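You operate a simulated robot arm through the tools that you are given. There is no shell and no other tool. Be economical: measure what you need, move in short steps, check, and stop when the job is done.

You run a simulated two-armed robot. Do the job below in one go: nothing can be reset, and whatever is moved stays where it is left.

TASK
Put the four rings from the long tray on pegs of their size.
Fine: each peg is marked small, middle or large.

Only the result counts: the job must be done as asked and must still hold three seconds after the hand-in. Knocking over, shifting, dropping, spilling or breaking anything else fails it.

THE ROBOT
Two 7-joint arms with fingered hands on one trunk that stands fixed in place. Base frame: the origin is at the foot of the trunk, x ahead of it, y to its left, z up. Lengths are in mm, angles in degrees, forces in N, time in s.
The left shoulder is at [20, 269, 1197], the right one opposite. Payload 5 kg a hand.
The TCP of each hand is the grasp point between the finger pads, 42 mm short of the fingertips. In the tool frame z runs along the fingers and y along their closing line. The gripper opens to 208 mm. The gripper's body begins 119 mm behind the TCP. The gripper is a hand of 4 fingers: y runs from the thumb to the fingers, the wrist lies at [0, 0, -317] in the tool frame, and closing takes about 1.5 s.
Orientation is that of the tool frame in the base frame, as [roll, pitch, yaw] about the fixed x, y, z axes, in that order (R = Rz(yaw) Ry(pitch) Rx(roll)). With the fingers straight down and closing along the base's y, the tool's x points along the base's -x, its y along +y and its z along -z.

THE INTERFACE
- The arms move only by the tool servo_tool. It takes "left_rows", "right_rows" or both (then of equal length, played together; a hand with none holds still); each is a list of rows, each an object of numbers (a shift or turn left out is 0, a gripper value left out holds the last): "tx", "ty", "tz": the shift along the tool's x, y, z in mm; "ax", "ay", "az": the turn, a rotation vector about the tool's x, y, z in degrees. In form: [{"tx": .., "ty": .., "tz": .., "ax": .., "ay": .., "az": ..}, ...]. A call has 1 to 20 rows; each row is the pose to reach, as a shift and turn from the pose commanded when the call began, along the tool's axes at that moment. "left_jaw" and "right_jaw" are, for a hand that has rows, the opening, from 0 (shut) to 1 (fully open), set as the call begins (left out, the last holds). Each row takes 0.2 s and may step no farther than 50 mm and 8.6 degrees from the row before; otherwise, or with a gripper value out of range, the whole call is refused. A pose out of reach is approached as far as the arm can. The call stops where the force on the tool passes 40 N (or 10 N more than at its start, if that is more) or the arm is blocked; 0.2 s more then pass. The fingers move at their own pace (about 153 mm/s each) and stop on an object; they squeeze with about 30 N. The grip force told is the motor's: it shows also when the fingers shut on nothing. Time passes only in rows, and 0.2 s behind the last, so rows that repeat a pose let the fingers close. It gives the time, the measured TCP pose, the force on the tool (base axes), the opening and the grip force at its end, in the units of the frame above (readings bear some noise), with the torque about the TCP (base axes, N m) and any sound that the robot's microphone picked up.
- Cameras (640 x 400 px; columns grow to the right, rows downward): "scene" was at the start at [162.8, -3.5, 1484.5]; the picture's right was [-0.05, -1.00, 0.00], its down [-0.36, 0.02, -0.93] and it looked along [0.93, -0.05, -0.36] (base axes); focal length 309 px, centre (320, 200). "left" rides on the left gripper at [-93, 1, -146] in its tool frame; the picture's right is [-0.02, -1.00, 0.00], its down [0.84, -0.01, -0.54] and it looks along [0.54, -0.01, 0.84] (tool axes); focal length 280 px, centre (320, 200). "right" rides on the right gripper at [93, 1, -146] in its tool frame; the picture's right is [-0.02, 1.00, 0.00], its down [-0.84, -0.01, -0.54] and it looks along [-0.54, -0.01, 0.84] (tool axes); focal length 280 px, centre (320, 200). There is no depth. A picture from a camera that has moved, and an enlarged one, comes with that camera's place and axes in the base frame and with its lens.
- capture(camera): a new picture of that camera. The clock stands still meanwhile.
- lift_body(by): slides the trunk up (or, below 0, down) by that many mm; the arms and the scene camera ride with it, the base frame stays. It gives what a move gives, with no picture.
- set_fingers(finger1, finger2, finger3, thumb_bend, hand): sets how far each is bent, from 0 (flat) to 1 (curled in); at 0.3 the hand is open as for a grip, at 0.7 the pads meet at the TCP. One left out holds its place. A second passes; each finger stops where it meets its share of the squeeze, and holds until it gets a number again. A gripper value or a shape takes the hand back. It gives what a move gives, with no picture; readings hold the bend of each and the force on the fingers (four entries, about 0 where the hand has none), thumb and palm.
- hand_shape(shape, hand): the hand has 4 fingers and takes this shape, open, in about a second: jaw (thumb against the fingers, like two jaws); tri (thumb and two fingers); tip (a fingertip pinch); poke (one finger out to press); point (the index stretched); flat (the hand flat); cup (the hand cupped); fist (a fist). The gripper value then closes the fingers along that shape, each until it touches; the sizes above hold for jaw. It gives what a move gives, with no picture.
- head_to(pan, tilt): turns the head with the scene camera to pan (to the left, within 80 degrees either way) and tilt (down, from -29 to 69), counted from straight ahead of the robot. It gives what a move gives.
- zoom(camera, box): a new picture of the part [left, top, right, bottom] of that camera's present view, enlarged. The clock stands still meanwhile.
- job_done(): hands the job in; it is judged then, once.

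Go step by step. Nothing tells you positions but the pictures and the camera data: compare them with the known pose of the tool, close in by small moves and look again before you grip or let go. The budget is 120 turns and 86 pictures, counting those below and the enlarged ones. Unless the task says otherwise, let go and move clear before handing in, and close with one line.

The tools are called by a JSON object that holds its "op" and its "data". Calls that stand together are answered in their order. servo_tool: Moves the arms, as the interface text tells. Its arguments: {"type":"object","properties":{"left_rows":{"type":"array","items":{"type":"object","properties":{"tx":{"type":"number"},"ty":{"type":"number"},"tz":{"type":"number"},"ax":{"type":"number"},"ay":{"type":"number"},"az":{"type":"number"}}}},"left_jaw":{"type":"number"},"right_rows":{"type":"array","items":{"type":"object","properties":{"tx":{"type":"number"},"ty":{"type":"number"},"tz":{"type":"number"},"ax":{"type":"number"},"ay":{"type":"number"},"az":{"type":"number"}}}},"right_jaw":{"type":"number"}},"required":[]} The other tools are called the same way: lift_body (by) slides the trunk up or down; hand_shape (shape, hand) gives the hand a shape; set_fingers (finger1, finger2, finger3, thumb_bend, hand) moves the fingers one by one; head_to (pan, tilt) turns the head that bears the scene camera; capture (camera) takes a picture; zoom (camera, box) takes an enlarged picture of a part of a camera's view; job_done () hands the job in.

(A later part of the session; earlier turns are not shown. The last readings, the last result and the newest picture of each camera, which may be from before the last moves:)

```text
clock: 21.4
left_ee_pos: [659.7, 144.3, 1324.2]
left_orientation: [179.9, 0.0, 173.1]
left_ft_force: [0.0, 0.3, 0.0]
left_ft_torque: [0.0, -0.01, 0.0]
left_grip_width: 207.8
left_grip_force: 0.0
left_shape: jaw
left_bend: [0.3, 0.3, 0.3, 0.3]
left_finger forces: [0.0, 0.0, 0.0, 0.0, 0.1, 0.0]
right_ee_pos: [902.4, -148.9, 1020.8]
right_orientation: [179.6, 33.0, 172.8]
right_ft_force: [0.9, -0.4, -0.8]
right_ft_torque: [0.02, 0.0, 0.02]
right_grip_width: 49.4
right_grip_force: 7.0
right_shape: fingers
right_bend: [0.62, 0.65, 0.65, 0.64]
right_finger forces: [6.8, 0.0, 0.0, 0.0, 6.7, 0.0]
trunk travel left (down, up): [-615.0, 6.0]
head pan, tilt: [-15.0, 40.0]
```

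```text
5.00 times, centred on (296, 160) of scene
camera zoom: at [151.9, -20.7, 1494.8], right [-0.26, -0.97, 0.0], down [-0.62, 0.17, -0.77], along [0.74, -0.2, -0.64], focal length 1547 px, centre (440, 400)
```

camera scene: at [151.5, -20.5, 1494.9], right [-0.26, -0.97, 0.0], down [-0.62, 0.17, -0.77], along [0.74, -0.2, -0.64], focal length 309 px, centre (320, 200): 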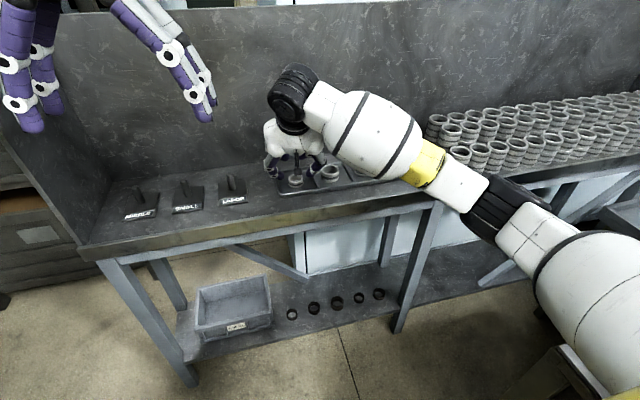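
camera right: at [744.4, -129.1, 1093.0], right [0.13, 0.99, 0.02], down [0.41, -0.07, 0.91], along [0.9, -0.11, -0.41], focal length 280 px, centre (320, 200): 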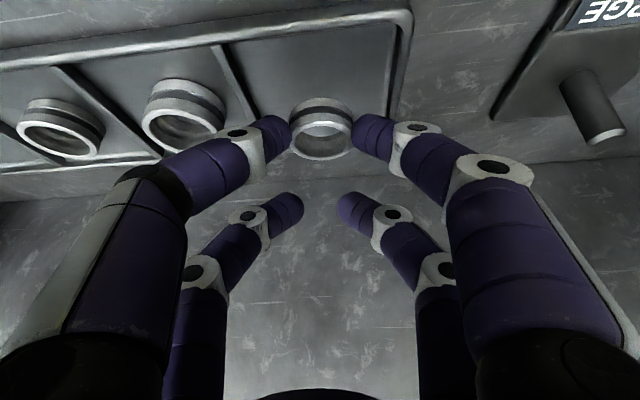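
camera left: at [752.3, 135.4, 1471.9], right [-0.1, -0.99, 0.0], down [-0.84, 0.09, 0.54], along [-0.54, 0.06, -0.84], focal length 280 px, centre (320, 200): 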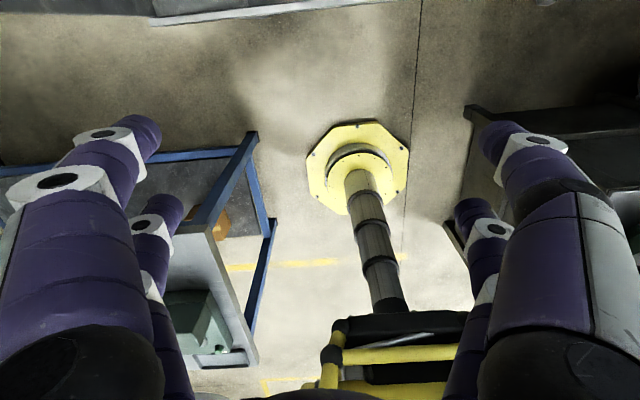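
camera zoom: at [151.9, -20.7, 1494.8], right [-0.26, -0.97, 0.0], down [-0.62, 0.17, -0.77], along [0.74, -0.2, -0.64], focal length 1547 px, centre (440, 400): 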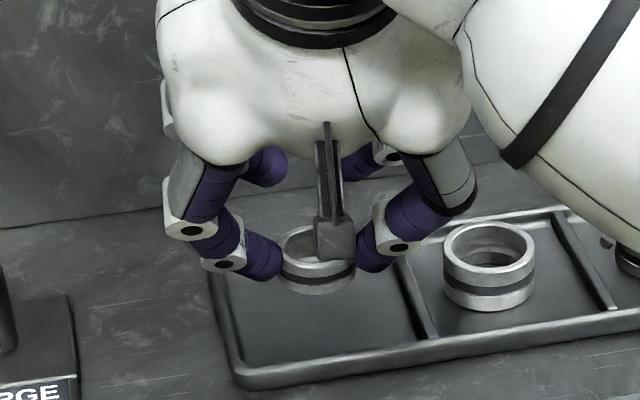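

The hold is firm. The left hand sits where the right arm must pass, so I'll move it away to the left while raising the ring clear of peg height.

{"op": "servo_tool", "data": {"left_rows": [{"tx": 23.6, "ty": 29.4}, {"tx": 47.2, "ty": 58.8}, {"tx": 70.9, "ty": 88}, {"tx": 94.5, "ty": 117.5}, {"tx": 118, "ty": 147}, {"tx": 142, "ty": 176}, {"tx": 165, "ty": 206}, {"tx": 189, "ty": 235}], "right_rows": [{"tx": -6, "tz": -9}, {"tx": -12, "tz": -18}, {"tx": -18, "tz": -28}, {"tx": -23, "tz": -36}, {"tx": -28, "tz": -44}, {"tx": -32, "tz": -50}, {"tx": -32, "tz": -50}, {"tx": -32, "tz": -50}]}}

{"op": "capture", "data": {"camera": "scene"}}

```text
clock: 23.2
left_ee_pos: [501.7, 400.2, 1325.1]
left_orientation: [179.9, 0.0, 173.1]
left_ft_force: [-0.1, 0.4, -0.4]
left_ft_torque: [-0.09, -0.09, -0.01]
left_grip_width: 207.9
left_grip_force: 0.1
left_shape: jaw
left_bend: [0.3, 0.3, 0.3, 0.3]
left_finger forces: [0.1, 0.0, 0.0, 0.0, 0.1, 0.1]
right_ee_pos: [898.4, -146.4, 1082.0]
right_orientation: [179.5, 33.1, 172.9]
right_ft_force: [-0.6, 0.8, 0.3]
right_ft_torque: [-0.11, -0.02, -0.03]
right_grip_width: 49.5
right_grip_force: 7.2
right_shape: fingers
right_bend: [0.62, 0.65, 0.65, 0.64]
right_finger forces: [6.7, 0.0, 0.0, 0.0, 6.6, 0.0]
trunk travel left (down, up): [-615.0, 6.0]
head pan, tilt: [-15.0, 40.0]
```

```text
51 pictures are left
camera scene: at [151.0, -19.7, 1495.0], right [-0.26, -0.97, 0.0], down [-0.62, 0.17, -0.77], along [0.74, -0.2, -0.64], focal length 309 px, centre (320, 200)
```

scene: 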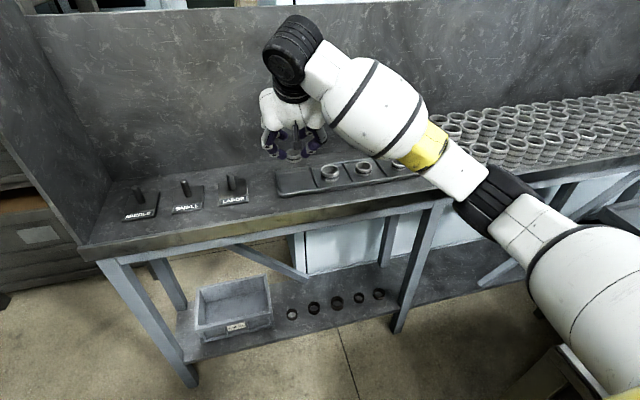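

Left hand is clear. Now carrying the small ring over to the SMALL peg (≈925, 169, top 982), yawing the hand 26° left for reach.

{"op": "servo_tool", "data": {"right_rows": [{"tx": 1, "ty": 39.4, "tz": -0.8, "ax": -1.8, "az": -2.7}, {"tx": 2.1, "ty": 78.8, "tz": -1.6, "ax": -3.6, "az": -5.5}, {"tx": 3.2, "ty": 118, "tz": -2.4, "ax": -5.3, "az": -8.2}, {"tx": 4.3, "ty": 157.5, "tz": -3.2, "ax": -7.1, "az": -10.9}, {"tx": 5.4, "ty": 197, "tz": -3.9, "ax": -8.9, "az": -13.6}, {"tx": 6.5, "ty": 236, "tz": -4.7, "ax": -10.7, "az": -16.4}, {"tx": 7.5, "ty": 275.6, "tz": -5.5, "ax": -12.4, "az": -19.1}, {"tx": 8.6, "ty": 315, "tz": -6.3, "ax": -14.2, "az": -21.8}, {"tx": 8.6, "ty": 315, "tz": -6.3, "ax": -14.2, "az": -21.8}]}}

{"op": "capture", "data": {"camera": "right"}}

{"op": "zoom", "data": {"camera": "scene", "box": [112, 120, 272, 220]}}

```text
clock: 25.2
left_ee_pos: [502.4, 399.0, 1325.9]
left_orientation: [180.0, 0.0, 173.2]
left_ft_force: [-0.3, -0.8, -0.6]
left_ft_torque: [0.14, 0.05, 0.0]
left_grip_width: 207.9
left_grip_force: 0.1
left_shape: jaw
left_bend: [0.3, 0.3, 0.3, 0.3]
left_finger forces: [0.0, 0.0, 0.0, 0.0, 0.0, 0.0]
right_ee_pos: [926.2, 163.1, 1084.1]
right_orientation: [179.5, 33.1, -161.1]
right_ft_force: [-0.3, -0.7, -1.2]
right_ft_torque: [0.08, 0.01, 0.06]
right_grip_width: 49.4
right_grip_force: 6.6
right_shape: fingers
right_bend: [0.62, 0.65, 0.65, 0.64]
right_finger forces: [6.6, 0.1, 0.0, 0.0, 6.8, 0.1]
trunk travel left (down, up): [-615.0, 6.0]
head pan, tilt: [-15.0, 40.0]
```

```text
50 pictures are left
camera right: at [776.7, 111.1, 1155.2], right [-0.32, 0.95, 0.02], down [0.39, 0.12, 0.91], along [0.86, 0.29, -0.41], focal length 280 px, centre (320, 200)
```

right: 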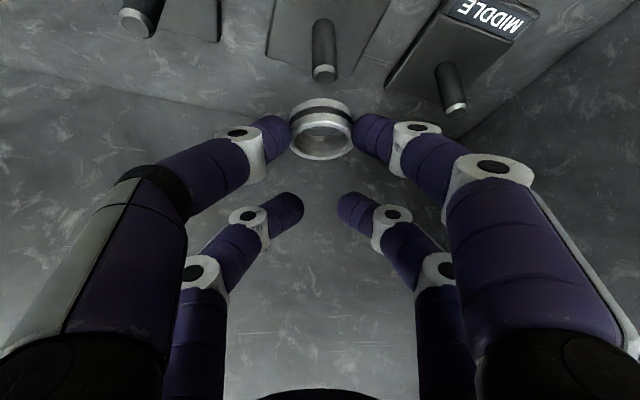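

```text
4.00 times, centred on (192, 170) of scene
camera zoom: at [151.8, -21.5, 1494.9], right [-0.26, -0.97, 0.0], down [-0.62, 0.17, -0.77], along [0.74, -0.2, -0.64], focal length 1238 px, centre (832, 320)
```

zoom: 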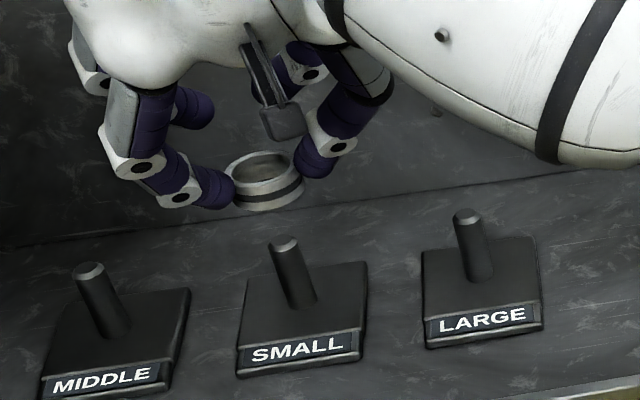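

The ring is laterally in line with the SMALL peg but about 18 mm too far forward. Moving back and down 15 mm, then checking.

{"op": "servo_tool", "data": {"right_rows": [{"tx": 12, "tz": 1}, {"tx": 23.3, "tz": 2.8}, {"tx": 23.3, "tz": 2.8}]}}

{"op": "zoom", "data": {"camera": "right", "box": [224, 40, 416, 160]}}

{"op": "zoom", "data": {"camera": "scene", "box": [136, 140, 232, 200]}}

```text
clock: 26.0
left_ee_pos: [501.5, 398.2, 1327.3]
left_orientation: [180.0, 0.0, 173.2]
left_ft_force: [-1.3, -0.1, 0.2]
left_ft_torque: [0.07, -0.01, -0.01]
left_grip_width: 208.1
left_grip_force: 0.0
left_shape: jaw
left_bend: [0.3, 0.3, 0.3, 0.3]
left_finger forces: [0.1, 0.1, 0.1, 0.0, 0.0, 0.1]
right_ee_pos: [907.6, 159.3, 1068.2]
right_orientation: [179.5, 33.1, -160.9]
right_ft_force: [-0.3, -0.2, -0.8]
right_ft_torque: [0.03, 0.01, -0.01]
right_grip_width: 48.8
right_grip_force: 6.9
right_shape: fingers
right_bend: [0.62, 0.65, 0.65, 0.64]
right_finger forces: [6.6, 0.1, 0.1, 0.0, 6.6, 0.1]
trunk travel left (down, up): [-615.0, 6.0]
head pan, tilt: [-15.0, 40.0]
```

```text
3.33 times, centred on (320, 100) of right
camera zoom: at [758.1, 108.1, 1138.4], right [-0.32, 0.95, 0.02], down [0.39, 0.12, 0.91], along [0.86, 0.3, -0.41], focal length 935 px, centre (320, 533)
```

zoom: 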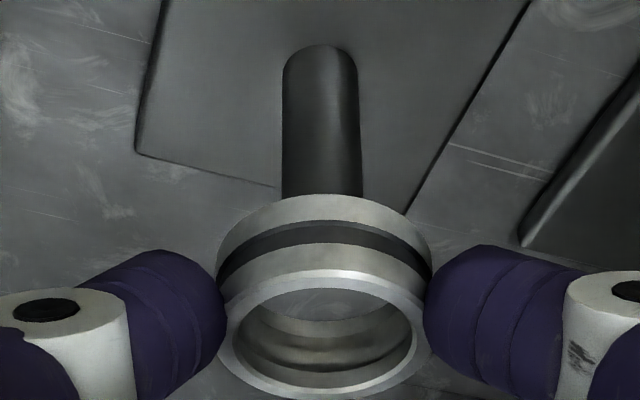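

```text
6.67 times, centred on (184, 170) of scene
camera zoom: at [151.5, -20.9, 1494.9], right [-0.26, -0.97, 0.0], down [-0.62, 0.17, -0.77], along [0.74, -0.2, -0.64], focal length 2063 px, centre (1227, 400)
```

zoom: 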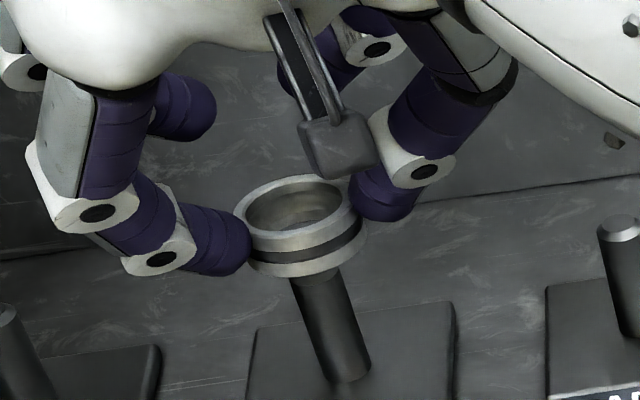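

The ring is centred above the SMALL peg within a few mm. Descending straight down 52 mm.

{"op": "servo_tool", "data": {"right_rows": [{"tx": 5.5, "tz": 8.4}, {"tx": 11, "tz": 16.8}, {"tx": 16.4, "tz": 25.1}, {"tx": 21.8, "tz": 33.5}, {"tx": 28.4, "tz": 43.6}, {"tx": 28.4, "tz": 43.6}]}}

{"op": "zoom", "data": {"camera": "right", "box": [224, 40, 416, 160]}}

{"op": "zoom", "data": {"camera": "scene", "box": [136, 150, 232, 210]}}

```text
clock: 27.4
left_ee_pos: [502.8, 399.6, 1326.0]
left_orientation: [-180.0, -0.1, 173.2]
left_ft_force: [-0.2, 0.6, 0.6]
left_ft_torque: [0.01, -0.01, 0.0]
left_grip_width: 207.7
left_grip_force: 0.0
left_shape: jaw
left_bend: [0.3, 0.3, 0.3, 0.3]
left_finger forces: [0.1, 0.1, 0.0, 0.0, 0.0, 0.0]
right_ee_pos: [907.7, 161.2, 1014.8]
right_orientation: [179.6, 33.2, -161.0]
right_ft_force: [0.4, -0.3, -0.9]
right_ft_torque: [0.03, 0.01, 0.01]
right_grip_width: 48.2
right_grip_force: 5.6
right_shape: fingers
right_bend: [0.62, 0.65, 0.65, 0.64]
right_finger forces: [5.3, 0.1, 0.1, 0.1, 5.1, 0.0]
trunk travel left (down, up): [-615.0, 6.0]
head pan, tilt: [-15.0, 40.0]
```

```text
3.33 times, centred on (320, 100) of right
camera zoom: at [758.3, 108.3, 1086.9], right [-0.32, 0.95, 0.02], down [0.39, 0.12, 0.91], along [0.86, 0.3, -0.41], focal length 935 px, centre (320, 533)
```

zoom: 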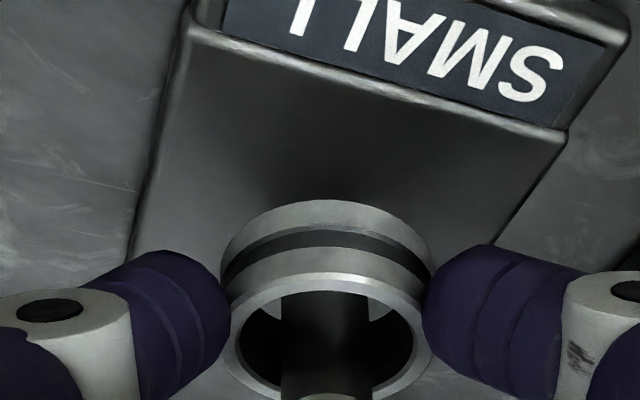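

```text
6.67 times, centred on (184, 180) of scene
camera zoom: at [151.6, -20.6, 1494.9], right [-0.26, -0.97, 0.0], down [-0.62, 0.17, -0.77], along [0.74, -0.2, -0.64], focal length 2063 px, centre (1227, 333)
```

zoom: 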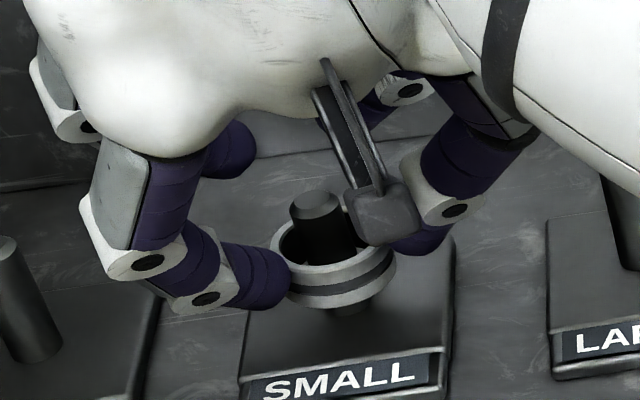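

The peg is through the ring. Lowering about 17 mm more toward the plate.

{"op": "servo_tool", "data": {"right_rows": [{"tx": 3.3, "tz": 5}, {"tx": 6.5, "tz": 10}, {"tx": 9.3, "tz": 14.3}, {"tx": 9.3, "tz": 14.3}]}}

{"op": "zoom", "data": {"camera": "scene", "box": [136, 150, 232, 210]}}

```text
clock: 28.4
left_ee_pos: [502.1, 397.8, 1326.5]
left_orientation: [-180.0, 0.0, 173.2]
left_ft_force: [-0.6, -0.1, 0.0]
left_ft_torque: [0.01, -0.03, 0.01]
left_grip_width: 208.0
left_grip_force: 0.0
left_shape: jaw
left_bend: [0.3, 0.3, 0.3, 0.3]
left_finger forces: [0.0, 0.0, 0.1, 0.0, 0.1, 0.1]
right_ee_pos: [908.4, 159.1, 997.7]
right_orientation: [179.5, 33.1, -161.0]
right_ft_force: [0.7, 0.3, -0.5]
right_ft_torque: [-0.02, -0.01, 0.0]
right_grip_width: 48.5
right_grip_force: 5.2
right_shape: fingers
right_bend: [0.62, 0.65, 0.65, 0.64]
right_finger forces: [5.6, 0.0, 0.0, 0.0, 5.3, 0.0]
trunk travel left (down, up): [-615.0, 6.0]
head pan, tilt: [-15.0, 40.0]
```

```text
6.67 times, centred on (184, 180) of scene
camera zoom: at [151.5, -20.6, 1494.9], right [-0.26, -0.97, 0.0], down [-0.62, 0.17, -0.77], along [0.74, -0.2, -0.64], focal length 2063 px, centre (1227, 333)
```

zoom: 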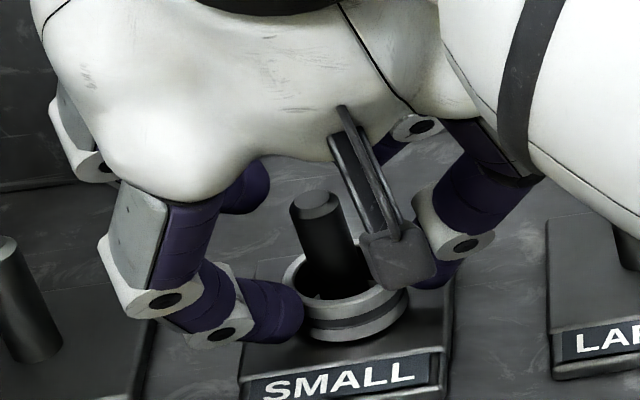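

Almost seated. Lowering 3 mm more, releasing, then rising straight up.

{"op": "servo_tool", "data": {"right_rows": [{"tx": 1.7, "tz": 2.6}, {"tx": 1.7, "tz": 2.6}]}}

{"op": "set_fingers", "data": {"hand": "right", "finger1": 0.575, "thumb_bend": 0.575}}

{"op": "servo_tool", "data": {"right_rows": [{"tx": -8, "tz": -12}, {"tx": -22, "tz": -33.5}, {"tx": -40, "tz": -62}, {"tx": -58, "tz": -89}, {"tx": -58, "tz": -89}]}}

{"op": "zoom", "data": {"camera": "scene", "box": [112, 130, 272, 230]}}

```text
clock: 29.0
left_ee_pos: [501.9, 398.3, 1325.5]
left_orientation: [179.9, -0.1, 173.2]
left_ft_force: [-0.1, 0.4, -0.3]
left_ft_torque: [-0.01, -0.04, 0.0]
left_grip_width: 207.9
left_grip_force: 0.1
left_shape: jaw
left_bend: [0.3, 0.3, 0.3, 0.3]
left_finger forces: [0.1, 0.0, 0.0, 0.0, 0.1, 0.0]
right_ee_pos: [907.5, 160.5, 995.6]
right_orientation: [179.5, 33.2, -161.0]
right_ft_force: [1.1, -0.4, 1.4]
right_ft_torque: [-0.04, -0.03, 0.02]
right_grip_width: 48.3
right_grip_force: 5.5
right_shape: fingers
right_bend: [0.62, 0.65, 0.65, 0.64]
right_finger forces: [6.0, 0.1, 0.0, 0.0, 5.5, 0.0]
trunk travel left (down, up): [-615.0, 6.0]
head pan, tilt: [-15.0, 40.0]
```

```text
clock: 30.0
left_ee_pos: [501.7, 398.3, 1325.8]
left_orientation: [-179.9, 0.0, 173.2]
left_ft_force: [0.5, 0.9, -0.4]
left_ft_torque: [0.04, 0.0, 0.01]
left_grip_width: 208.0
left_grip_force: 0.0
left_shape: jaw
left_bend: [0.3, 0.3, 0.3, 0.3]
left_finger forces: [0.0, 0.1, 0.0, 0.0, 0.0, 0.0]
right_ee_pos: [907.9, 158.2, 995.8]
right_orientation: [179.5, 33.1, -160.9]
right_ft_force: [-0.9, 0.6, -0.5]
right_ft_torque: [0.0, 0.06, 0.02]
right_grip_width: 75.2
right_grip_force: 0.1
right_shape: fingers
right_bend: [0.57, 0.65, 0.65, 0.57]
right_finger forces: [0.0, 0.0, 0.1, 0.0, 0.0, 0.0]
trunk travel left (down, up): [-615.0, 6.0]
head pan, tilt: [-15.0, 40.0]
```

```text
clock: 31.2
left_ee_pos: [503.0, 398.4, 1325.5]
left_orientation: [180.0, 0.0, 173.2]
left_ft_force: [-0.5, 0.3, 0.3]
left_ft_torque: [-0.01, 0.03, -0.02]
left_grip_width: 208.0
left_grip_force: 0.0
left_shape: jaw
left_bend: [0.3, 0.3, 0.3, 0.3]
left_finger forces: [0.1, 0.1, 0.0, 0.0, 0.1, 0.0]
right_ee_pos: [907.5, 157.2, 1099.0]
right_orientation: [179.5, 33.1, -161.0]
right_ft_force: [-0.1, -0.3, -0.6]
right_ft_torque: [0.02, -0.02, 0.02]
right_grip_width: 75.6
right_grip_force: 0.0
right_shape: fingers
right_bend: [0.57, 0.65, 0.65, 0.57]
right_finger forces: [0.0, 0.0, 0.0, 0.1, 0.1, 0.1]
trunk travel left (down, up): [-615.0, 6.0]
head pan, tilt: [-15.0, 40.0]
```

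```text
4.00 times, centred on (192, 180) of scene
camera zoom: at [152.0, -20.6, 1494.7], right [-0.26, -0.97, 0.0], down [-0.62, 0.17, -0.77], along [0.74, -0.2, -0.64], focal length 1238 px, centre (832, 280)
```

zoom: 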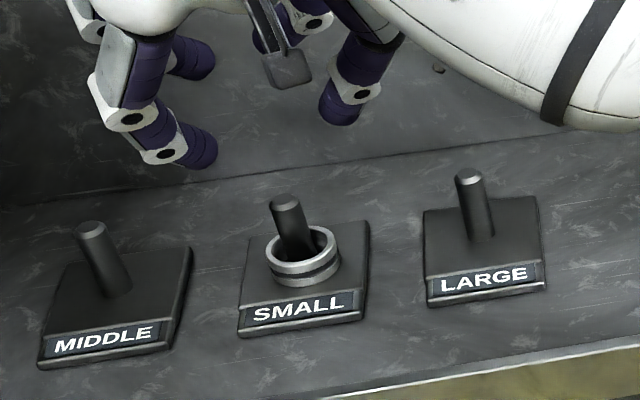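

Small ring 1 is seated on SMALL. Next the large ring in the second compartment: moving back over it with the hand yawed back.

{"op": "servo_tool", "data": {"right_rows": [{"tx": 14.7, "ty": -43.8, "tz": -5.1, "ax": 1.6, "az": 2.4}, {"tx": 29.4, "ty": -87.6, "tz": -10.2, "ax": 3.2, "az": 4.8}, {"tx": 44.1, "ty": -131.4, "tz": -15.2, "ax": 4.7, "az": 7.3}, {"tx": 58.8, "ty": -175.2, "tz": -20.3, "ax": 6.3, "az": 9.7}, {"tx": 73.6, "ty": -219, "tz": -25.4, "ax": 7.9, "az": 12.1}, {"tx": 88.3, "ty": -262.9, "tz": -30.5, "ax": 9.5, "az": 14.5}, {"tx": 103, "ty": -306.7, "tz": -35.5, "ax": 11, "az": 17}, {"tx": 117.7, "ty": -350.5, "tz": -40.6, "ax": 12.6, "az": 19.4}, {"tx": 132.4, "ty": -394.3, "tz": -45.7, "ax": 14.2, "az": 21.8}, {"tx": 132.4, "ty": -394.3, "tz": -45.7, "ax": 14.2, "az": 21.8}]}}

{"op": "set_fingers", "data": {"hand": "right", "finger1": 0.58, "thumb_bend": 0.58}}

{"op": "capture", "data": {"camera": "right"}}

```text
clock: 33.4
left_ee_pos: [502.0, 400.2, 1325.1]
left_orientation: [-179.9, 0.0, 173.4]
left_ft_force: [0.3, 0.3, 0.2]
left_ft_torque: [-0.07, -0.03, 0.01]
left_grip_width: 208.1
left_grip_force: 0.0
left_shape: jaw
left_bend: [0.3, 0.3, 0.3, 0.3]
left_finger forces: [0.0, 0.0, 0.1, 0.1, 0.0, 0.0]
right_ee_pos: [908.8, -255.4, 1063.4]
right_orientation: [179.5, 32.9, 173.0]
right_ft_force: [-0.9, 1.2, 1.0]
right_ft_torque: [-0.07, 0.01, -0.06]
right_grip_width: 75.5
right_grip_force: 0.1
right_shape: fingers
right_bend: [0.57, 0.65, 0.65, 0.57]
right_finger forces: [0.0, 0.1, 0.0, 0.1, 0.1, 0.0]
trunk travel left (down, up): [-615.0, 6.0]
head pan, tilt: [-15.0, 40.0]
```

```text
clock: 34.4
left_ee_pos: [502.9, 398.4, 1325.9]
left_orientation: [-179.9, 0.1, 173.2]
left_ft_force: [0.8, -1.3, 0.0]
left_ft_torque: [0.02, 0.02, 0.03]
left_grip_width: 207.9
left_grip_force: 0.0
left_shape: jaw
left_bend: [0.3, 0.3, 0.3, 0.3]
left_finger forces: [0.0, 0.0, 0.1, 0.0, 0.1, 0.0]
right_ee_pos: [910.7, -257.8, 1062.6]
right_orientation: [179.4, 32.9, 173.1]
right_ft_force: [0.7, -0.3, -0.4]
right_ft_torque: [0.02, 0.0, 0.03]
right_grip_width: 75.9
right_grip_force: 0.0
right_shape: fingers
right_bend: [0.57, 0.65, 0.65, 0.57]
right_finger forces: [0.1, 0.0, 0.0, 0.0, 0.1, 0.0]
trunk travel left (down, up): [-615.0, 6.0]
head pan, tilt: [-15.0, 40.0]
```

```text
42 pictures are left
camera right: at [753.8, -237.9, 1134.1], right [0.13, 0.99, 0.01], down [0.41, -0.07, 0.91], along [0.9, -0.11, -0.41], focal length 280 px, centre (320, 200)
```

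right: 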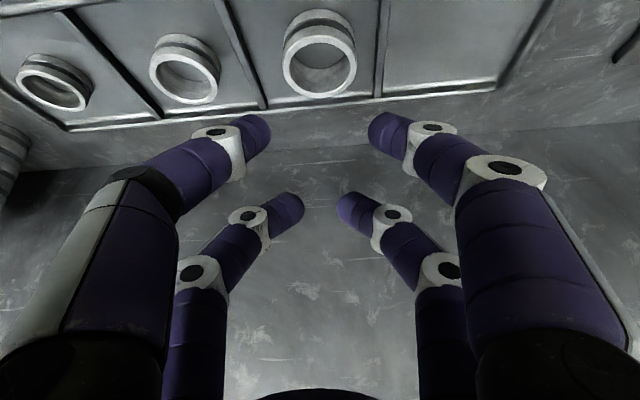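

The large ring is laterally aligned. Descending 66 mm and 5 mm back.

{"op": "servo_tool", "data": {"right_rows": [{"tx": 13, "ty": 0, "tz": 14}, {"tx": 22, "tz": 28}, {"tx": 30, "tz": 40}, {"tx": 36, "tz": 47}, {"tx": 40, "tz": 52.7}, {"tx": 40, "tz": 52.7}]}}

{"op": "zoom", "data": {"camera": "right", "box": [224, 60, 416, 180]}}

{"op": "zoom", "data": {"camera": "scene", "box": [280, 140, 376, 200]}}

```text
clock: 35.8
left_ee_pos: [502.1, 397.9, 1326.9]
left_orientation: [-180.0, 0.0, 173.1]
left_ft_force: [-0.3, -0.2, -0.2]
left_ft_torque: [-0.01, 0.01, 0.03]
left_grip_width: 207.8
left_grip_force: 0.1
left_shape: jaw
left_bend: [0.3, 0.3, 0.3, 0.3]
left_finger forces: [0.1, 0.1, 0.0, 0.1, 0.0, 0.0]
right_ee_pos: [905.8, -254.8, 1000.0]
right_orientation: [179.5, 33.0, 173.0]
right_ft_force: [-0.9, -0.2, 2.5]
right_ft_torque: [0.1, 0.0, -0.02]
right_grip_width: 75.8
right_grip_force: 1.0
right_shape: fingers
right_bend: [0.57, 0.65, 0.65, 0.57]
right_finger forces: [1.8, 0.0, 0.0, 0.1, 0.0, 0.1]
trunk travel left (down, up): [-615.0, 6.0]
head pan, tilt: [-15.0, 40.0]
```

```text
3.33 times, centred on (320, 120) of right
camera zoom: at [749.0, -236.0, 1070.8], right [0.13, 0.99, 0.01], down [0.41, -0.07, 0.91], along [0.9, -0.11, -0.41], focal length 935 px, centre (320, 467)
```

zoom: 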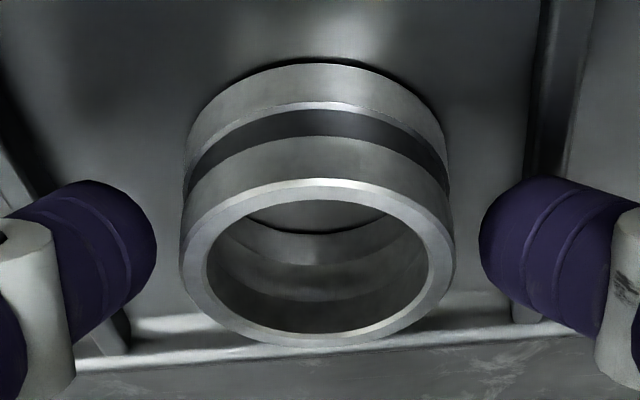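

```text
6.67 times, centred on (328, 170) of scene
camera zoom: at [151.5, -20.6, 1494.9], right [-0.26, -0.97, 0.0], down [-0.62, 0.17, -0.77], along [0.74, -0.2, -0.64], focal length 2063 px, centre (267, 400)
```

zoom: 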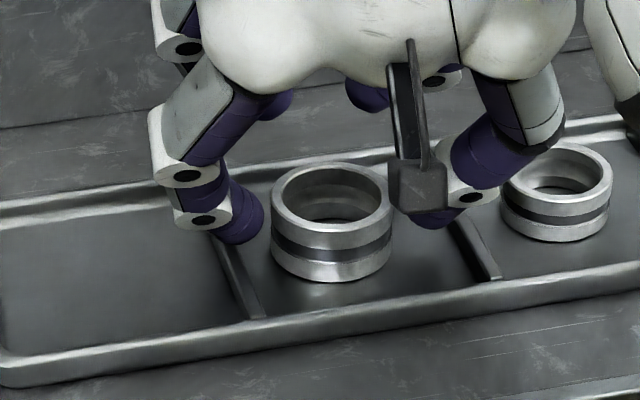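

The pinch is about 9 mm forward of the ring's centre. Moving back 9 mm, raising slightly, then closing.

{"op": "servo_tool", "data": {"right_rows": [{"tx": 3, "tz": -4}, {"tx": 7, "tz": -6}, {"tx": 7, "tz": -6}]}}

{"op": "set_fingers", "data": {"hand": "right", "finger1": 0.64, "thumb_bend": 0.64}}

{"op": "zoom", "data": {"camera": "right", "box": [224, 60, 416, 180]}}

```text
clock: 36.6
left_ee_pos: [501.8, 400.0, 1326.2]
left_orientation: [179.9, 0.1, 173.2]
left_ft_force: [0.5, -0.3, -0.2]
left_ft_torque: [-0.01, 0.0, -0.01]
left_grip_width: 207.9
left_grip_force: 0.1
left_shape: jaw
left_bend: [0.3, 0.3, 0.3, 0.3]
left_finger forces: [0.0, 0.0, 0.0, 0.0, 0.0, 0.0]
right_ee_pos: [896.8, -256.2, 1000.3]
right_orientation: [179.5, 32.9, 173.0]
right_ft_force: [0.5, 0.0, 0.2]
right_ft_torque: [0.04, 0.0, -0.02]
right_grip_width: 75.6
right_grip_force: 0.0
right_shape: fingers
right_bend: [0.57, 0.65, 0.65, 0.57]
right_finger forces: [0.0, 0.0, 0.1, 0.1, 0.1, 0.0]
trunk travel left (down, up): [-615.0, 6.0]
head pan, tilt: [-15.0, 40.0]
```

```text
clock: 37.6
left_ee_pos: [503.1, 399.1, 1326.4]
left_orientation: [-180.0, 0.0, 173.2]
left_ft_force: [-0.3, 0.0, -0.4]
left_ft_torque: [0.02, 0.01, 0.01]
left_grip_width: 207.7
left_grip_force: 0.0
left_shape: jaw
left_bend: [0.3, 0.3, 0.3, 0.3]
left_finger forces: [0.0, 0.1, 0.1, 0.0, 0.0, 0.1]
right_ee_pos: [896.3, -256.3, 1000.5]
right_orientation: [179.5, 32.8, 173.0]
right_ft_force: [-0.9, 0.5, -0.4]
right_ft_torque: [-0.01, 0.03, -0.02]
right_grip_width: 55.9
right_grip_force: 5.4
right_shape: fingers
right_bend: [0.6, 0.65, 0.65, 0.62]
right_finger forces: [5.1, 0.1, 0.0, 0.0, 5.1, 0.1]
trunk travel left (down, up): [-615.0, 6.0]
head pan, tilt: [-15.0, 40.0]
```

```text
3.33 times, centred on (320, 120) of right
camera zoom: at [740.0, -236.3, 1071.9], right [0.13, 0.99, 0.01], down [0.41, -0.07, 0.91], along [0.9, -0.11, -0.41], focal length 935 px, centre (320, 467)
```

zoom: 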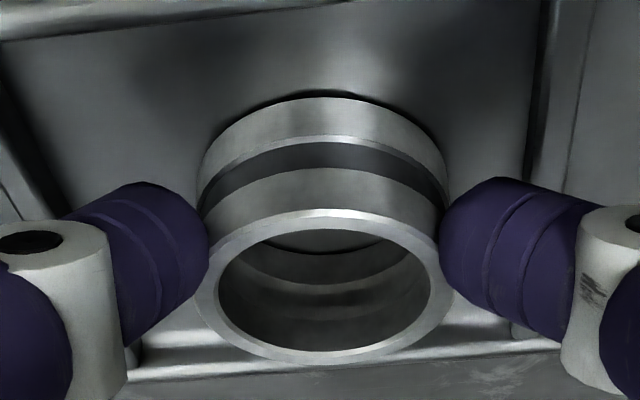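

Gripped (width 56, larger than the first ring). Squeezing a bit more and lifting 30 mm.

{"op": "set_fingers", "data": {"hand": "right", "finger1": 0.68, "thumb_bend": 0.68}}

{"op": "servo_tool", "data": {"right_rows": [{"tx": -5.4, "tz": -8.4}, {"tx": -10.8, "tz": -16.8}, {"tx": -18, "tz": -28}, {"tx": -30, "tz": -46}, {"tx": -43, "tz": -67}, {"tx": -54, "tz": -84}, {"tx": -54, "tz": -84}]}}

{"op": "capture", "data": {"camera": "right"}}

```text
clock: 38.6
left_ee_pos: [501.7, 399.0, 1326.1]
left_orientation: [179.9, 0.0, 173.2]
left_ft_force: [-0.4, 0.2, -0.1]
left_ft_torque: [0.01, 0.02, 0.0]
left_grip_width: 208.1
left_grip_force: 0.1
left_shape: jaw
left_bend: [0.3, 0.3, 0.3, 0.3]
left_finger forces: [0.0, 0.0, 0.0, 0.1, 0.1, 0.0]
right_ee_pos: [896.7, -256.8, 1000.1]
right_orientation: [179.4, 32.9, 173.1]
right_ft_force: [0.5, -0.8, 1.3]
right_ft_torque: [0.0, 0.0, 0.04]
right_grip_width: 54.8
right_grip_force: 9.6
right_shape: fingers
right_bend: [0.6, 0.65, 0.65, 0.65]
right_finger forces: [9.8, 0.1, 0.0, 0.0, 10.1, 0.0]
trunk travel left (down, up): [-615.0, 6.0]
head pan, tilt: [-15.0, 40.0]
```

```text
clock: 40.2
left_ee_pos: [503.0, 398.9, 1325.7]
left_orientation: [-180.0, 0.0, 173.2]
left_ft_force: [0.2, 0.8, -0.6]
left_ft_torque: [0.06, 0.05, -0.03]
left_grip_width: 207.7
left_grip_force: 0.1
left_shape: jaw
left_bend: [0.3, 0.3, 0.3, 0.3]
left_finger forces: [0.0, 0.1, 0.0, 0.0, 0.0, 0.0]
right_ee_pos: [897.3, -257.0, 1100.4]
right_orientation: [179.5, 32.9, 173.1]
right_ft_force: [0.2, -0.4, -1.7]
right_ft_torque: [0.02, 0.03, -0.02]
right_grip_width: 54.4
right_grip_force: 9.3
right_shape: fingers
right_bend: [0.6, 0.65, 0.65, 0.65]
right_finger forces: [9.8, 0.1, 0.0, 0.1, 9.6, 0.0]
trunk travel left (down, up): [-615.0, 6.0]
head pan, tilt: [-15.0, 40.0]
```

```text
38 pictures are left
camera right: at [740.4, -236.8, 1171.3], right [0.13, 0.99, 0.01], down [0.41, -0.07, 0.91], along [0.9, -0.11, -0.41], focal length 280 px, centre (320, 200)
```

right: 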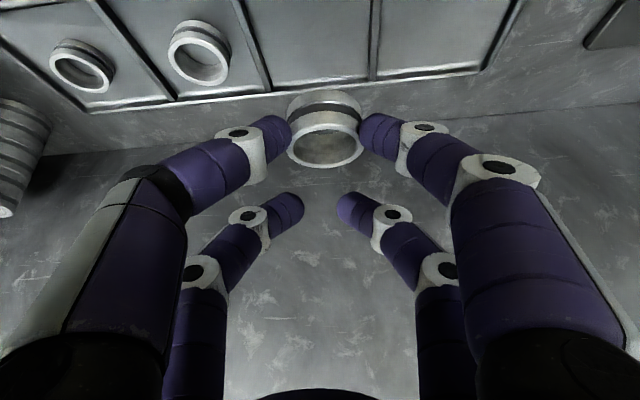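

Held well. Carrying it to above the LARGE peg (≈922, 43) with a 20° yaw.

{"op": "servo_tool", "data": {"right_rows": [{"tx": 4.9, "ty": 41.3, "tz": 0.2, "ax": -1.6, "az": -2.4}, {"tx": 9.8, "ty": 82.5, "tz": 0.5, "ax": -3.1, "az": -4.8}, {"tx": 14.7, "ty": 123.8, "tz": 0.7, "ax": -4.7, "az": -7.2}, {"tx": 19.7, "ty": 165, "tz": 1, "ax": -6.2, "az": -9.6}, {"tx": 24.6, "ty": 206.3, "tz": 1.2, "ax": -7.8, "az": -12}, {"tx": 29.5, "ty": 247.5, "tz": 1.5, "ax": -9.3, "az": -14.4}, {"tx": 34.4, "ty": 288.8, "tz": 1.7, "ax": -10.9, "az": -16.8}, {"tx": 34.4, "ty": 288.8, "tz": 1.7, "ax": -10.9, "az": -16.8}]}}

{"op": "zoom", "data": {"camera": "right", "box": [224, 40, 416, 160]}}

{"op": "zoom", "data": {"camera": "scene", "box": [180, 140, 276, 200]}}

```text
clock: 42.0
left_ee_pos: [502.1, 398.0, 1326.8]
left_orientation: [179.9, 0.0, 173.1]
left_ft_force: [0.1, -1.3, 0.8]
left_ft_torque: [0.04, 0.0, -0.01]
left_grip_width: 207.9
left_grip_force: 0.0
left_shape: jaw
left_bend: [0.3, 0.3, 0.3, 0.3]
left_finger forces: [0.0, 0.0, 0.0, 0.0, 0.0, 0.1]
right_ee_pos: [905.7, 29.7, 1081.6]
right_orientation: [179.5, 33.1, -167.1]
right_ft_force: [0.3, 0.2, -2.1]
right_ft_torque: [0.07, 0.02, 0.04]
right_grip_width: 54.3
right_grip_force: 9.3
right_shape: fingers
right_bend: [0.6, 0.65, 0.65, 0.65]
right_finger forces: [9.7, 0.1, 0.1, 0.0, 9.5, 0.0]
trunk travel left (down, up): [-615.0, 6.0]
head pan, tilt: [-15.0, 40.0]
```

```text
3.33 times, centred on (320, 100) of right
camera zoom: at [750.8, -5.8, 1152.6], right [-0.22, 0.98, 0.01], down [0.41, 0.08, 0.91], along [0.89, 0.2, -0.41], focal length 935 px, centre (320, 533)
```

zoom: 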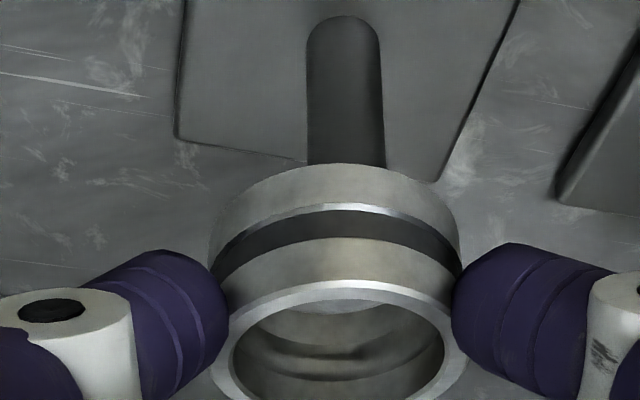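

```text
6.67 times, centred on (228, 170) of scene
camera zoom: at [151.7, -21.4, 1494.9], right [-0.26, -0.97, 0.0], down [-0.62, 0.17, -0.77], along [0.74, -0.2, -0.64], focal length 2063 px, centre (933, 400)
```

zoom: 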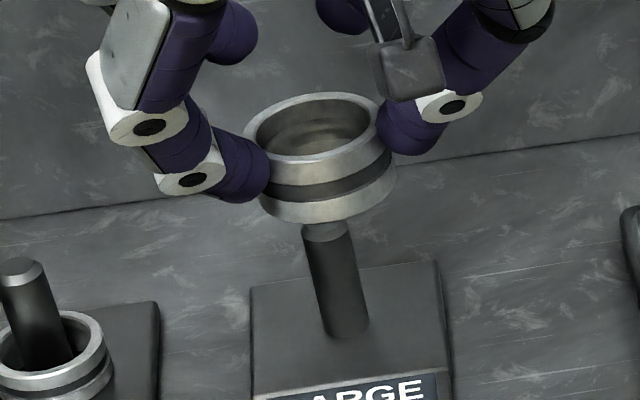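

Well placed; shifting +3.5 mm laterally and descending 60 mm over the peg.

{"op": "servo_tool", "data": {"right_rows": [{"tx": 1, "ty": 3.5}, {"tx": 7, "ty": 3.5, "tz": 10}, {"tx": 14, "ty": 3.5, "tz": 20}, {"tx": 21, "ty": 3.5, "tz": 30.5}, {"tx": 28, "ty": 3.5, "tz": 41}, {"tx": 34, "ty": 3.5, "tz": 50.6}, {"tx": 34, "ty": 3.5, "tz": 50.6}]}}

{"op": "zoom", "data": {"camera": "scene", "box": [180, 150, 276, 210]}}

```text
clock: 43.6
left_ee_pos: [502.6, 398.8, 1327.0]
left_orientation: [-179.9, 0.0, 173.2]
left_ft_force: [0.2, -0.6, -0.4]
left_ft_torque: [0.01, 0.0, -0.02]
left_grip_width: 207.8
left_grip_force: 0.1
left_shape: jaw
left_bend: [0.3, 0.3, 0.3, 0.3]
left_finger forces: [0.1, 0.1, 0.1, 0.1, 0.0, 0.0]
right_ee_pos: [900.1, 39.0, 1020.9]
right_orientation: [179.5, 33.2, -167.0]
right_ft_force: [-0.2, -0.7, -2.1]
right_ft_torque: [-0.03, 0.02, 0.05]
right_grip_width: 54.5
right_grip_force: 9.8
right_shape: fingers
right_bend: [0.6, 0.65, 0.65, 0.65]
right_finger forces: [9.8, 0.0, 0.0, 0.0, 9.4, 0.0]
trunk travel left (down, up): [-615.0, 6.0]
head pan, tilt: [-15.0, 40.0]
```

```text
6.67 times, centred on (228, 180) of scene
camera zoom: at [151.5, -20.6, 1494.9], right [-0.26, -0.97, 0.0], down [-0.62, 0.17, -0.77], along [0.74, -0.2, -0.64], focal length 2063 px, centre (933, 333)
```

zoom: 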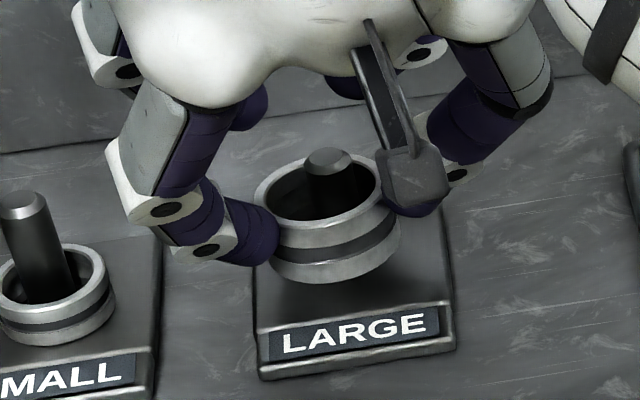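

Peg is inside the large ring. Lowering the rest, releasing, and rising.

{"op": "servo_tool", "data": {"right_rows": [{"tx": 3.3, "tz": 5}, {"tx": 6.5, "tz": 10}, {"tx": 9.3, "tz": 14.2}, {"tx": 9.3, "tz": 14.2}]}}

{"op": "zoom", "data": {"camera": "scene", "box": [180, 150, 276, 210]}}

```text
clock: 44.6
left_ee_pos: [501.3, 398.1, 1326.8]
left_orientation: [-180.0, 0.0, 173.2]
left_ft_force: [0.3, -0.4, -0.4]
left_ft_torque: [0.01, 0.03, 0.0]
left_grip_width: 207.9
left_grip_force: 0.0
left_shape: jaw
left_bend: [0.3, 0.3, 0.3, 0.3]
left_finger forces: [0.0, 0.0, 0.0, 0.0, 0.1, 0.0]
right_ee_pos: [900.5, 38.4, 1003.9]
right_orientation: [179.4, 33.1, -166.9]
right_ft_force: [0.0, -1.1, 1.4]
right_ft_torque: [0.11, 0.02, 0.0]
right_grip_width: 54.1
right_grip_force: 9.6
right_shape: fingers
right_bend: [0.6, 0.65, 0.65, 0.65]
right_finger forces: [9.7, 0.0, 0.0, 0.0, 9.9, 0.1]
trunk travel left (down, up): [-615.0, 6.0]
head pan, tilt: [-15.0, 40.0]
```

```text
6.67 times, centred on (228, 180) of scene
camera zoom: at [151.4, -20.7, 1495.0], right [-0.26, -0.97, 0.0], down [-0.62, 0.17, -0.77], along [0.74, -0.2, -0.64], focal length 2063 px, centre (933, 333)
```

zoom: 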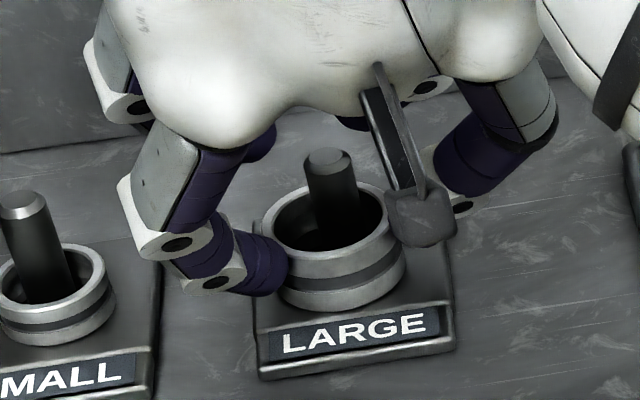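

It has just touched the plate. Releasing and rising.

{"op": "set_fingers", "data": {"hand": "right", "finger1": 0.56, "thumb_bend": 0.57}}

{"op": "servo_tool", "data": {"right_rows": [{"tx": -8, "tz": -12}, {"tx": -22, "tz": -33.5}, {"tx": -40, "tz": -62}, {"tx": -55, "tz": -84}, {"tx": -55, "tz": -84}]}}

{"op": "zoom", "data": {"camera": "scene", "box": [112, 130, 272, 230]}}

```text
clock: 45.6
left_ee_pos: [501.9, 398.7, 1327.4]
left_orientation: [-180.0, 0.0, 173.1]
left_ft_force: [0.0, -0.2, -0.9]
left_ft_torque: [0.03, 0.0, 0.03]
left_grip_width: 207.8
left_grip_force: 0.1
left_shape: jaw
left_bend: [0.3, 0.3, 0.3, 0.3]
left_finger forces: [0.1, 0.1, 0.0, 0.1, 0.0, 0.0]
right_ee_pos: [899.3, 38.4, 1004.5]
right_orientation: [179.5, 33.1, -167.0]
right_ft_force: [-0.3, 0.4, 0.4]
right_ft_torque: [-0.01, -0.01, -0.01]
right_grip_width: 80.4
right_grip_force: 0.1
right_shape: fingers
right_bend: [0.56, 0.65, 0.65, 0.56]
right_finger forces: [0.0, 0.1, 0.1, 0.0, 0.1, 0.0]
trunk travel left (down, up): [-615.0, 6.0]
head pan, tilt: [-15.0, 40.0]
```

```text
clock: 46.8
left_ee_pos: [502.2, 398.7, 1325.3]
left_orientation: [-180.0, 0.0, 173.2]
left_ft_force: [-0.6, 0.2, -0.2]
left_ft_torque: [0.04, 0.04, -0.02]
left_grip_width: 207.9
left_grip_force: 0.1
left_shape: jaw
left_bend: [0.3, 0.3, 0.3, 0.3]
left_finger forces: [0.0, 0.0, 0.0, 0.0, 0.1, 0.0]
right_ee_pos: [898.3, 37.2, 1104.8]
right_orientation: [179.4, 33.1, -167.0]
right_ft_force: [0.5, 0.0, 0.4]
right_ft_torque: [-0.02, 0.01, 0.02]
right_grip_width: 80.6
right_grip_force: 0.1
right_shape: fingers
right_bend: [0.56, 0.65, 0.65, 0.56]
right_finger forces: [0.0, 0.0, 0.0, 0.0, 0.0, 0.1]
trunk travel left (down, up): [-615.0, 6.0]
head pan, tilt: [-15.0, 40.0]
```

```text
4.00 times, centred on (192, 180) of scene
camera zoom: at [151.8, -20.5, 1494.8], right [-0.26, -0.97, 0.0], down [-0.62, 0.17, -0.77], along [0.74, -0.2, -0.64], focal length 1238 px, centre (832, 280)
```

zoom: 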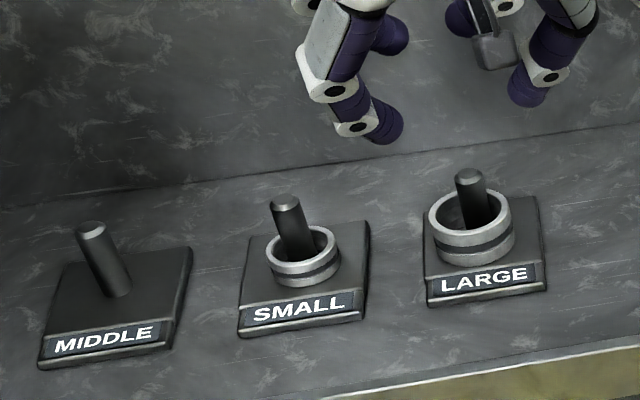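

Large ring is seated on LARGE. Now moving over the middle ring (third compartment).

{"op": "servo_tool", "data": {"right_rows": [{"tx": 11.5, "ty": -43.6, "tz": -2.3, "ax": 1.2, "az": 1.9}, {"tx": 23, "ty": -87.1, "tz": -4.7, "ax": 2.4, "az": 3.7}, {"tx": 34.5, "ty": -130.7, "tz": -7, "ax": 3.6, "az": 5.6}, {"tx": 46, "ty": -174.2, "tz": -9.3, "ax": 4.8, "az": 7.5}, {"tx": 57.6, "ty": -217.8, "tz": -11.7, "ax": 6, "az": 9.3}, {"tx": 69, "ty": -261.3, "tz": -14, "ax": 7.3, "az": 11.2}, {"tx": 80.6, "ty": -304.9, "tz": -16.3, "ax": 8.5, "az": 13}, {"tx": 92, "ty": -348.4, "tz": -18.7, "ax": 9.7, "az": 14.9}, {"tx": 103.6, "ty": -392, "tz": -21, "ax": 10.9, "az": 16.8}, {"tx": 103.6, "ty": -392, "tz": -21, "ax": 10.9, "az": 16.8}]}}

{"op": "set_fingers", "data": {"hand": "right", "finger1": 0.585, "thumb_bend": 0.585}}

{"op": "capture", "data": {"camera": "right"}}

```text
clock: 49.0
left_ee_pos: [502.1, 400.5, 1324.9]
left_orientation: [180.0, 0.1, 173.2]
left_ft_force: [-0.2, 1.0, -0.5]
left_ft_torque: [-0.07, -0.05, -0.03]
left_grip_width: 207.9
left_grip_force: 0.1
left_shape: jaw
left_bend: [0.3, 0.3, 0.3, 0.3]
left_finger forces: [0.1, 0.0, 0.1, 0.0, 0.0, 0.0]
right_ee_pos: [895.6, -364.8, 1062.9]
right_orientation: [179.5, 32.9, 173.0]
right_ft_force: [0.6, 0.2, 0.1]
right_ft_torque: [-0.09, 0.04, -0.06]
right_grip_width: 80.9
right_grip_force: 0.1
right_shape: fingers
right_bend: [0.56, 0.65, 0.65, 0.56]
right_finger forces: [0.0, 0.0, 0.0, 0.0, 0.0, 0.1]
trunk travel left (down, up): [-615.0, 6.0]
head pan, tilt: [-15.0, 40.0]
```

```text
clock: 50.0
left_ee_pos: [502.0, 399.0, 1327.3]
left_orientation: [180.0, 0.1, 173.3]
left_ft_force: [0.6, 0.3, -0.1]
left_ft_torque: [0.01, 0.0, -0.02]
left_grip_width: 207.9
left_grip_force: 0.1
left_shape: jaw
left_bend: [0.3, 0.3, 0.3, 0.3]
left_finger forces: [0.1, 0.0, 0.0, 0.0, 0.0, 0.1]
right_ee_pos: [895.5, -366.9, 1063.1]
right_orientation: [179.4, 32.9, 173.1]
right_ft_force: [-0.8, -0.2, 0.4]
right_ft_torque: [0.0, -0.01, 0.02]
right_grip_width: 71.3
right_grip_force: 0.1
right_shape: fingers
right_bend: [0.58, 0.65, 0.65, 0.58]
right_finger forces: [0.0, 0.1, 0.0, 0.0, 0.0, 0.1]
trunk travel left (down, up): [-615.0, 6.0]
head pan, tilt: [-15.0, 40.0]
```

```text
32 pictures are left
camera right: at [738.7, -347.7, 1134.2], right [0.13, 0.99, 0.02], down [0.41, -0.07, 0.91], along [0.9, -0.11, -0.41], focal length 280 px, centre (320, 200)
```

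right: 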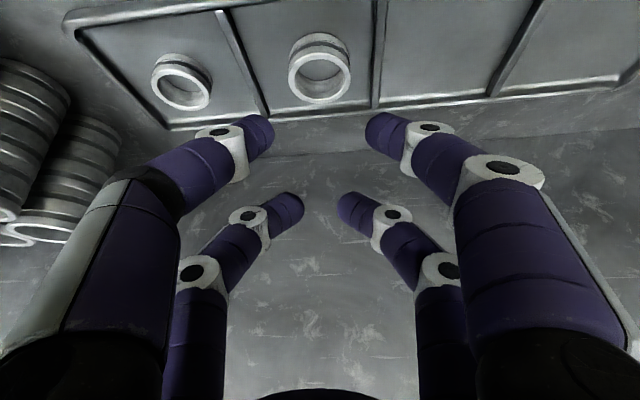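

Middle ring is laterally aligned. Descending 67 mm.

{"op": "servo_tool", "data": {"right_rows": [{"tx": 8, "tz": 14}, {"tx": 17, "tz": 28}, {"tx": 25, "tz": 41}, {"tx": 31, "tz": 51}, {"tx": 34.7, "tz": 57.4}, {"tx": 34.7, "tz": 57.4}]}}

{"op": "zoom", "data": {"camera": "right", "box": [224, 60, 416, 180]}}

{"op": "zoom", "data": {"camera": "scene", "box": [328, 130, 424, 190]}}

```text
clock: 51.4
left_ee_pos: [500.8, 400.0, 1326.3]
left_orientation: [-180.0, -0.1, 173.2]
left_ft_force: [0.1, -1.1, 0.2]
left_ft_torque: [0.0, -0.01, -0.01]
left_grip_width: 207.9
left_grip_force: 0.0
left_shape: jaw
left_bend: [0.3, 0.3, 0.3, 0.3]
left_finger forces: [0.0, 0.0, 0.0, 0.0, 0.0, 0.0]
right_ee_pos: [895.9, -364.6, 997.4]
right_orientation: [179.4, 33.2, 172.9]
right_ft_force: [3.0, 1.5, 15.3]
right_ft_torque: [0.8, -0.25, -0.15]
right_grip_width: 71.0
right_grip_force: 7.8
right_shape: fingers
right_bend: [0.58, 0.65, 0.65, 0.58]
right_finger forces: [15.7, 0.1, 0.1, 0.1, 0.1, 0.1]
trunk travel left (down, up): [-615.0, 6.0]
head pan, tilt: [-15.0, 40.0]
```

```text
3.33 times, centred on (320, 120) of right
camera zoom: at [739.7, -346.3, 1069.4], right [0.13, 0.99, 0.02], down [0.41, -0.07, 0.91], along [0.91, -0.11, -0.41], focal length 935 px, centre (320, 467)
```

zoom: 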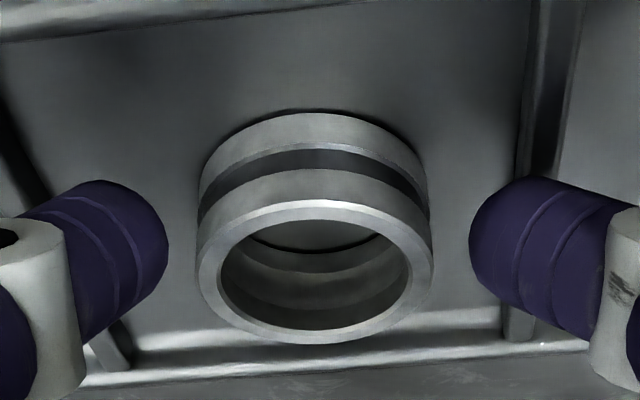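

```text
6.67 times, centred on (376, 160) of scene
camera zoom: at [150.6, -20.1, 1495.2], right [-0.26, -0.97, 0.0], down [-0.62, 0.17, -0.77], along [0.74, -0.2, -0.64], focal length 2063 px, centre (-53, 467)
```

zoom: 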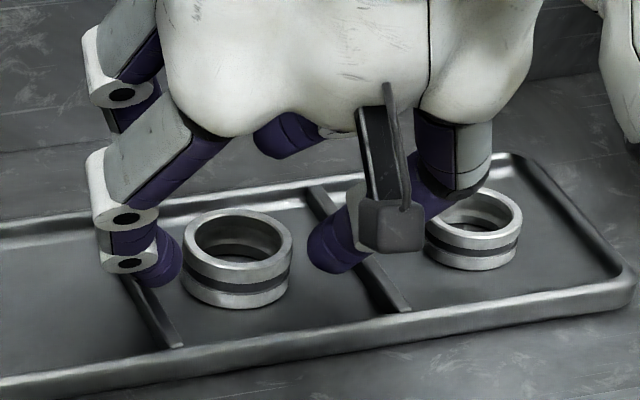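

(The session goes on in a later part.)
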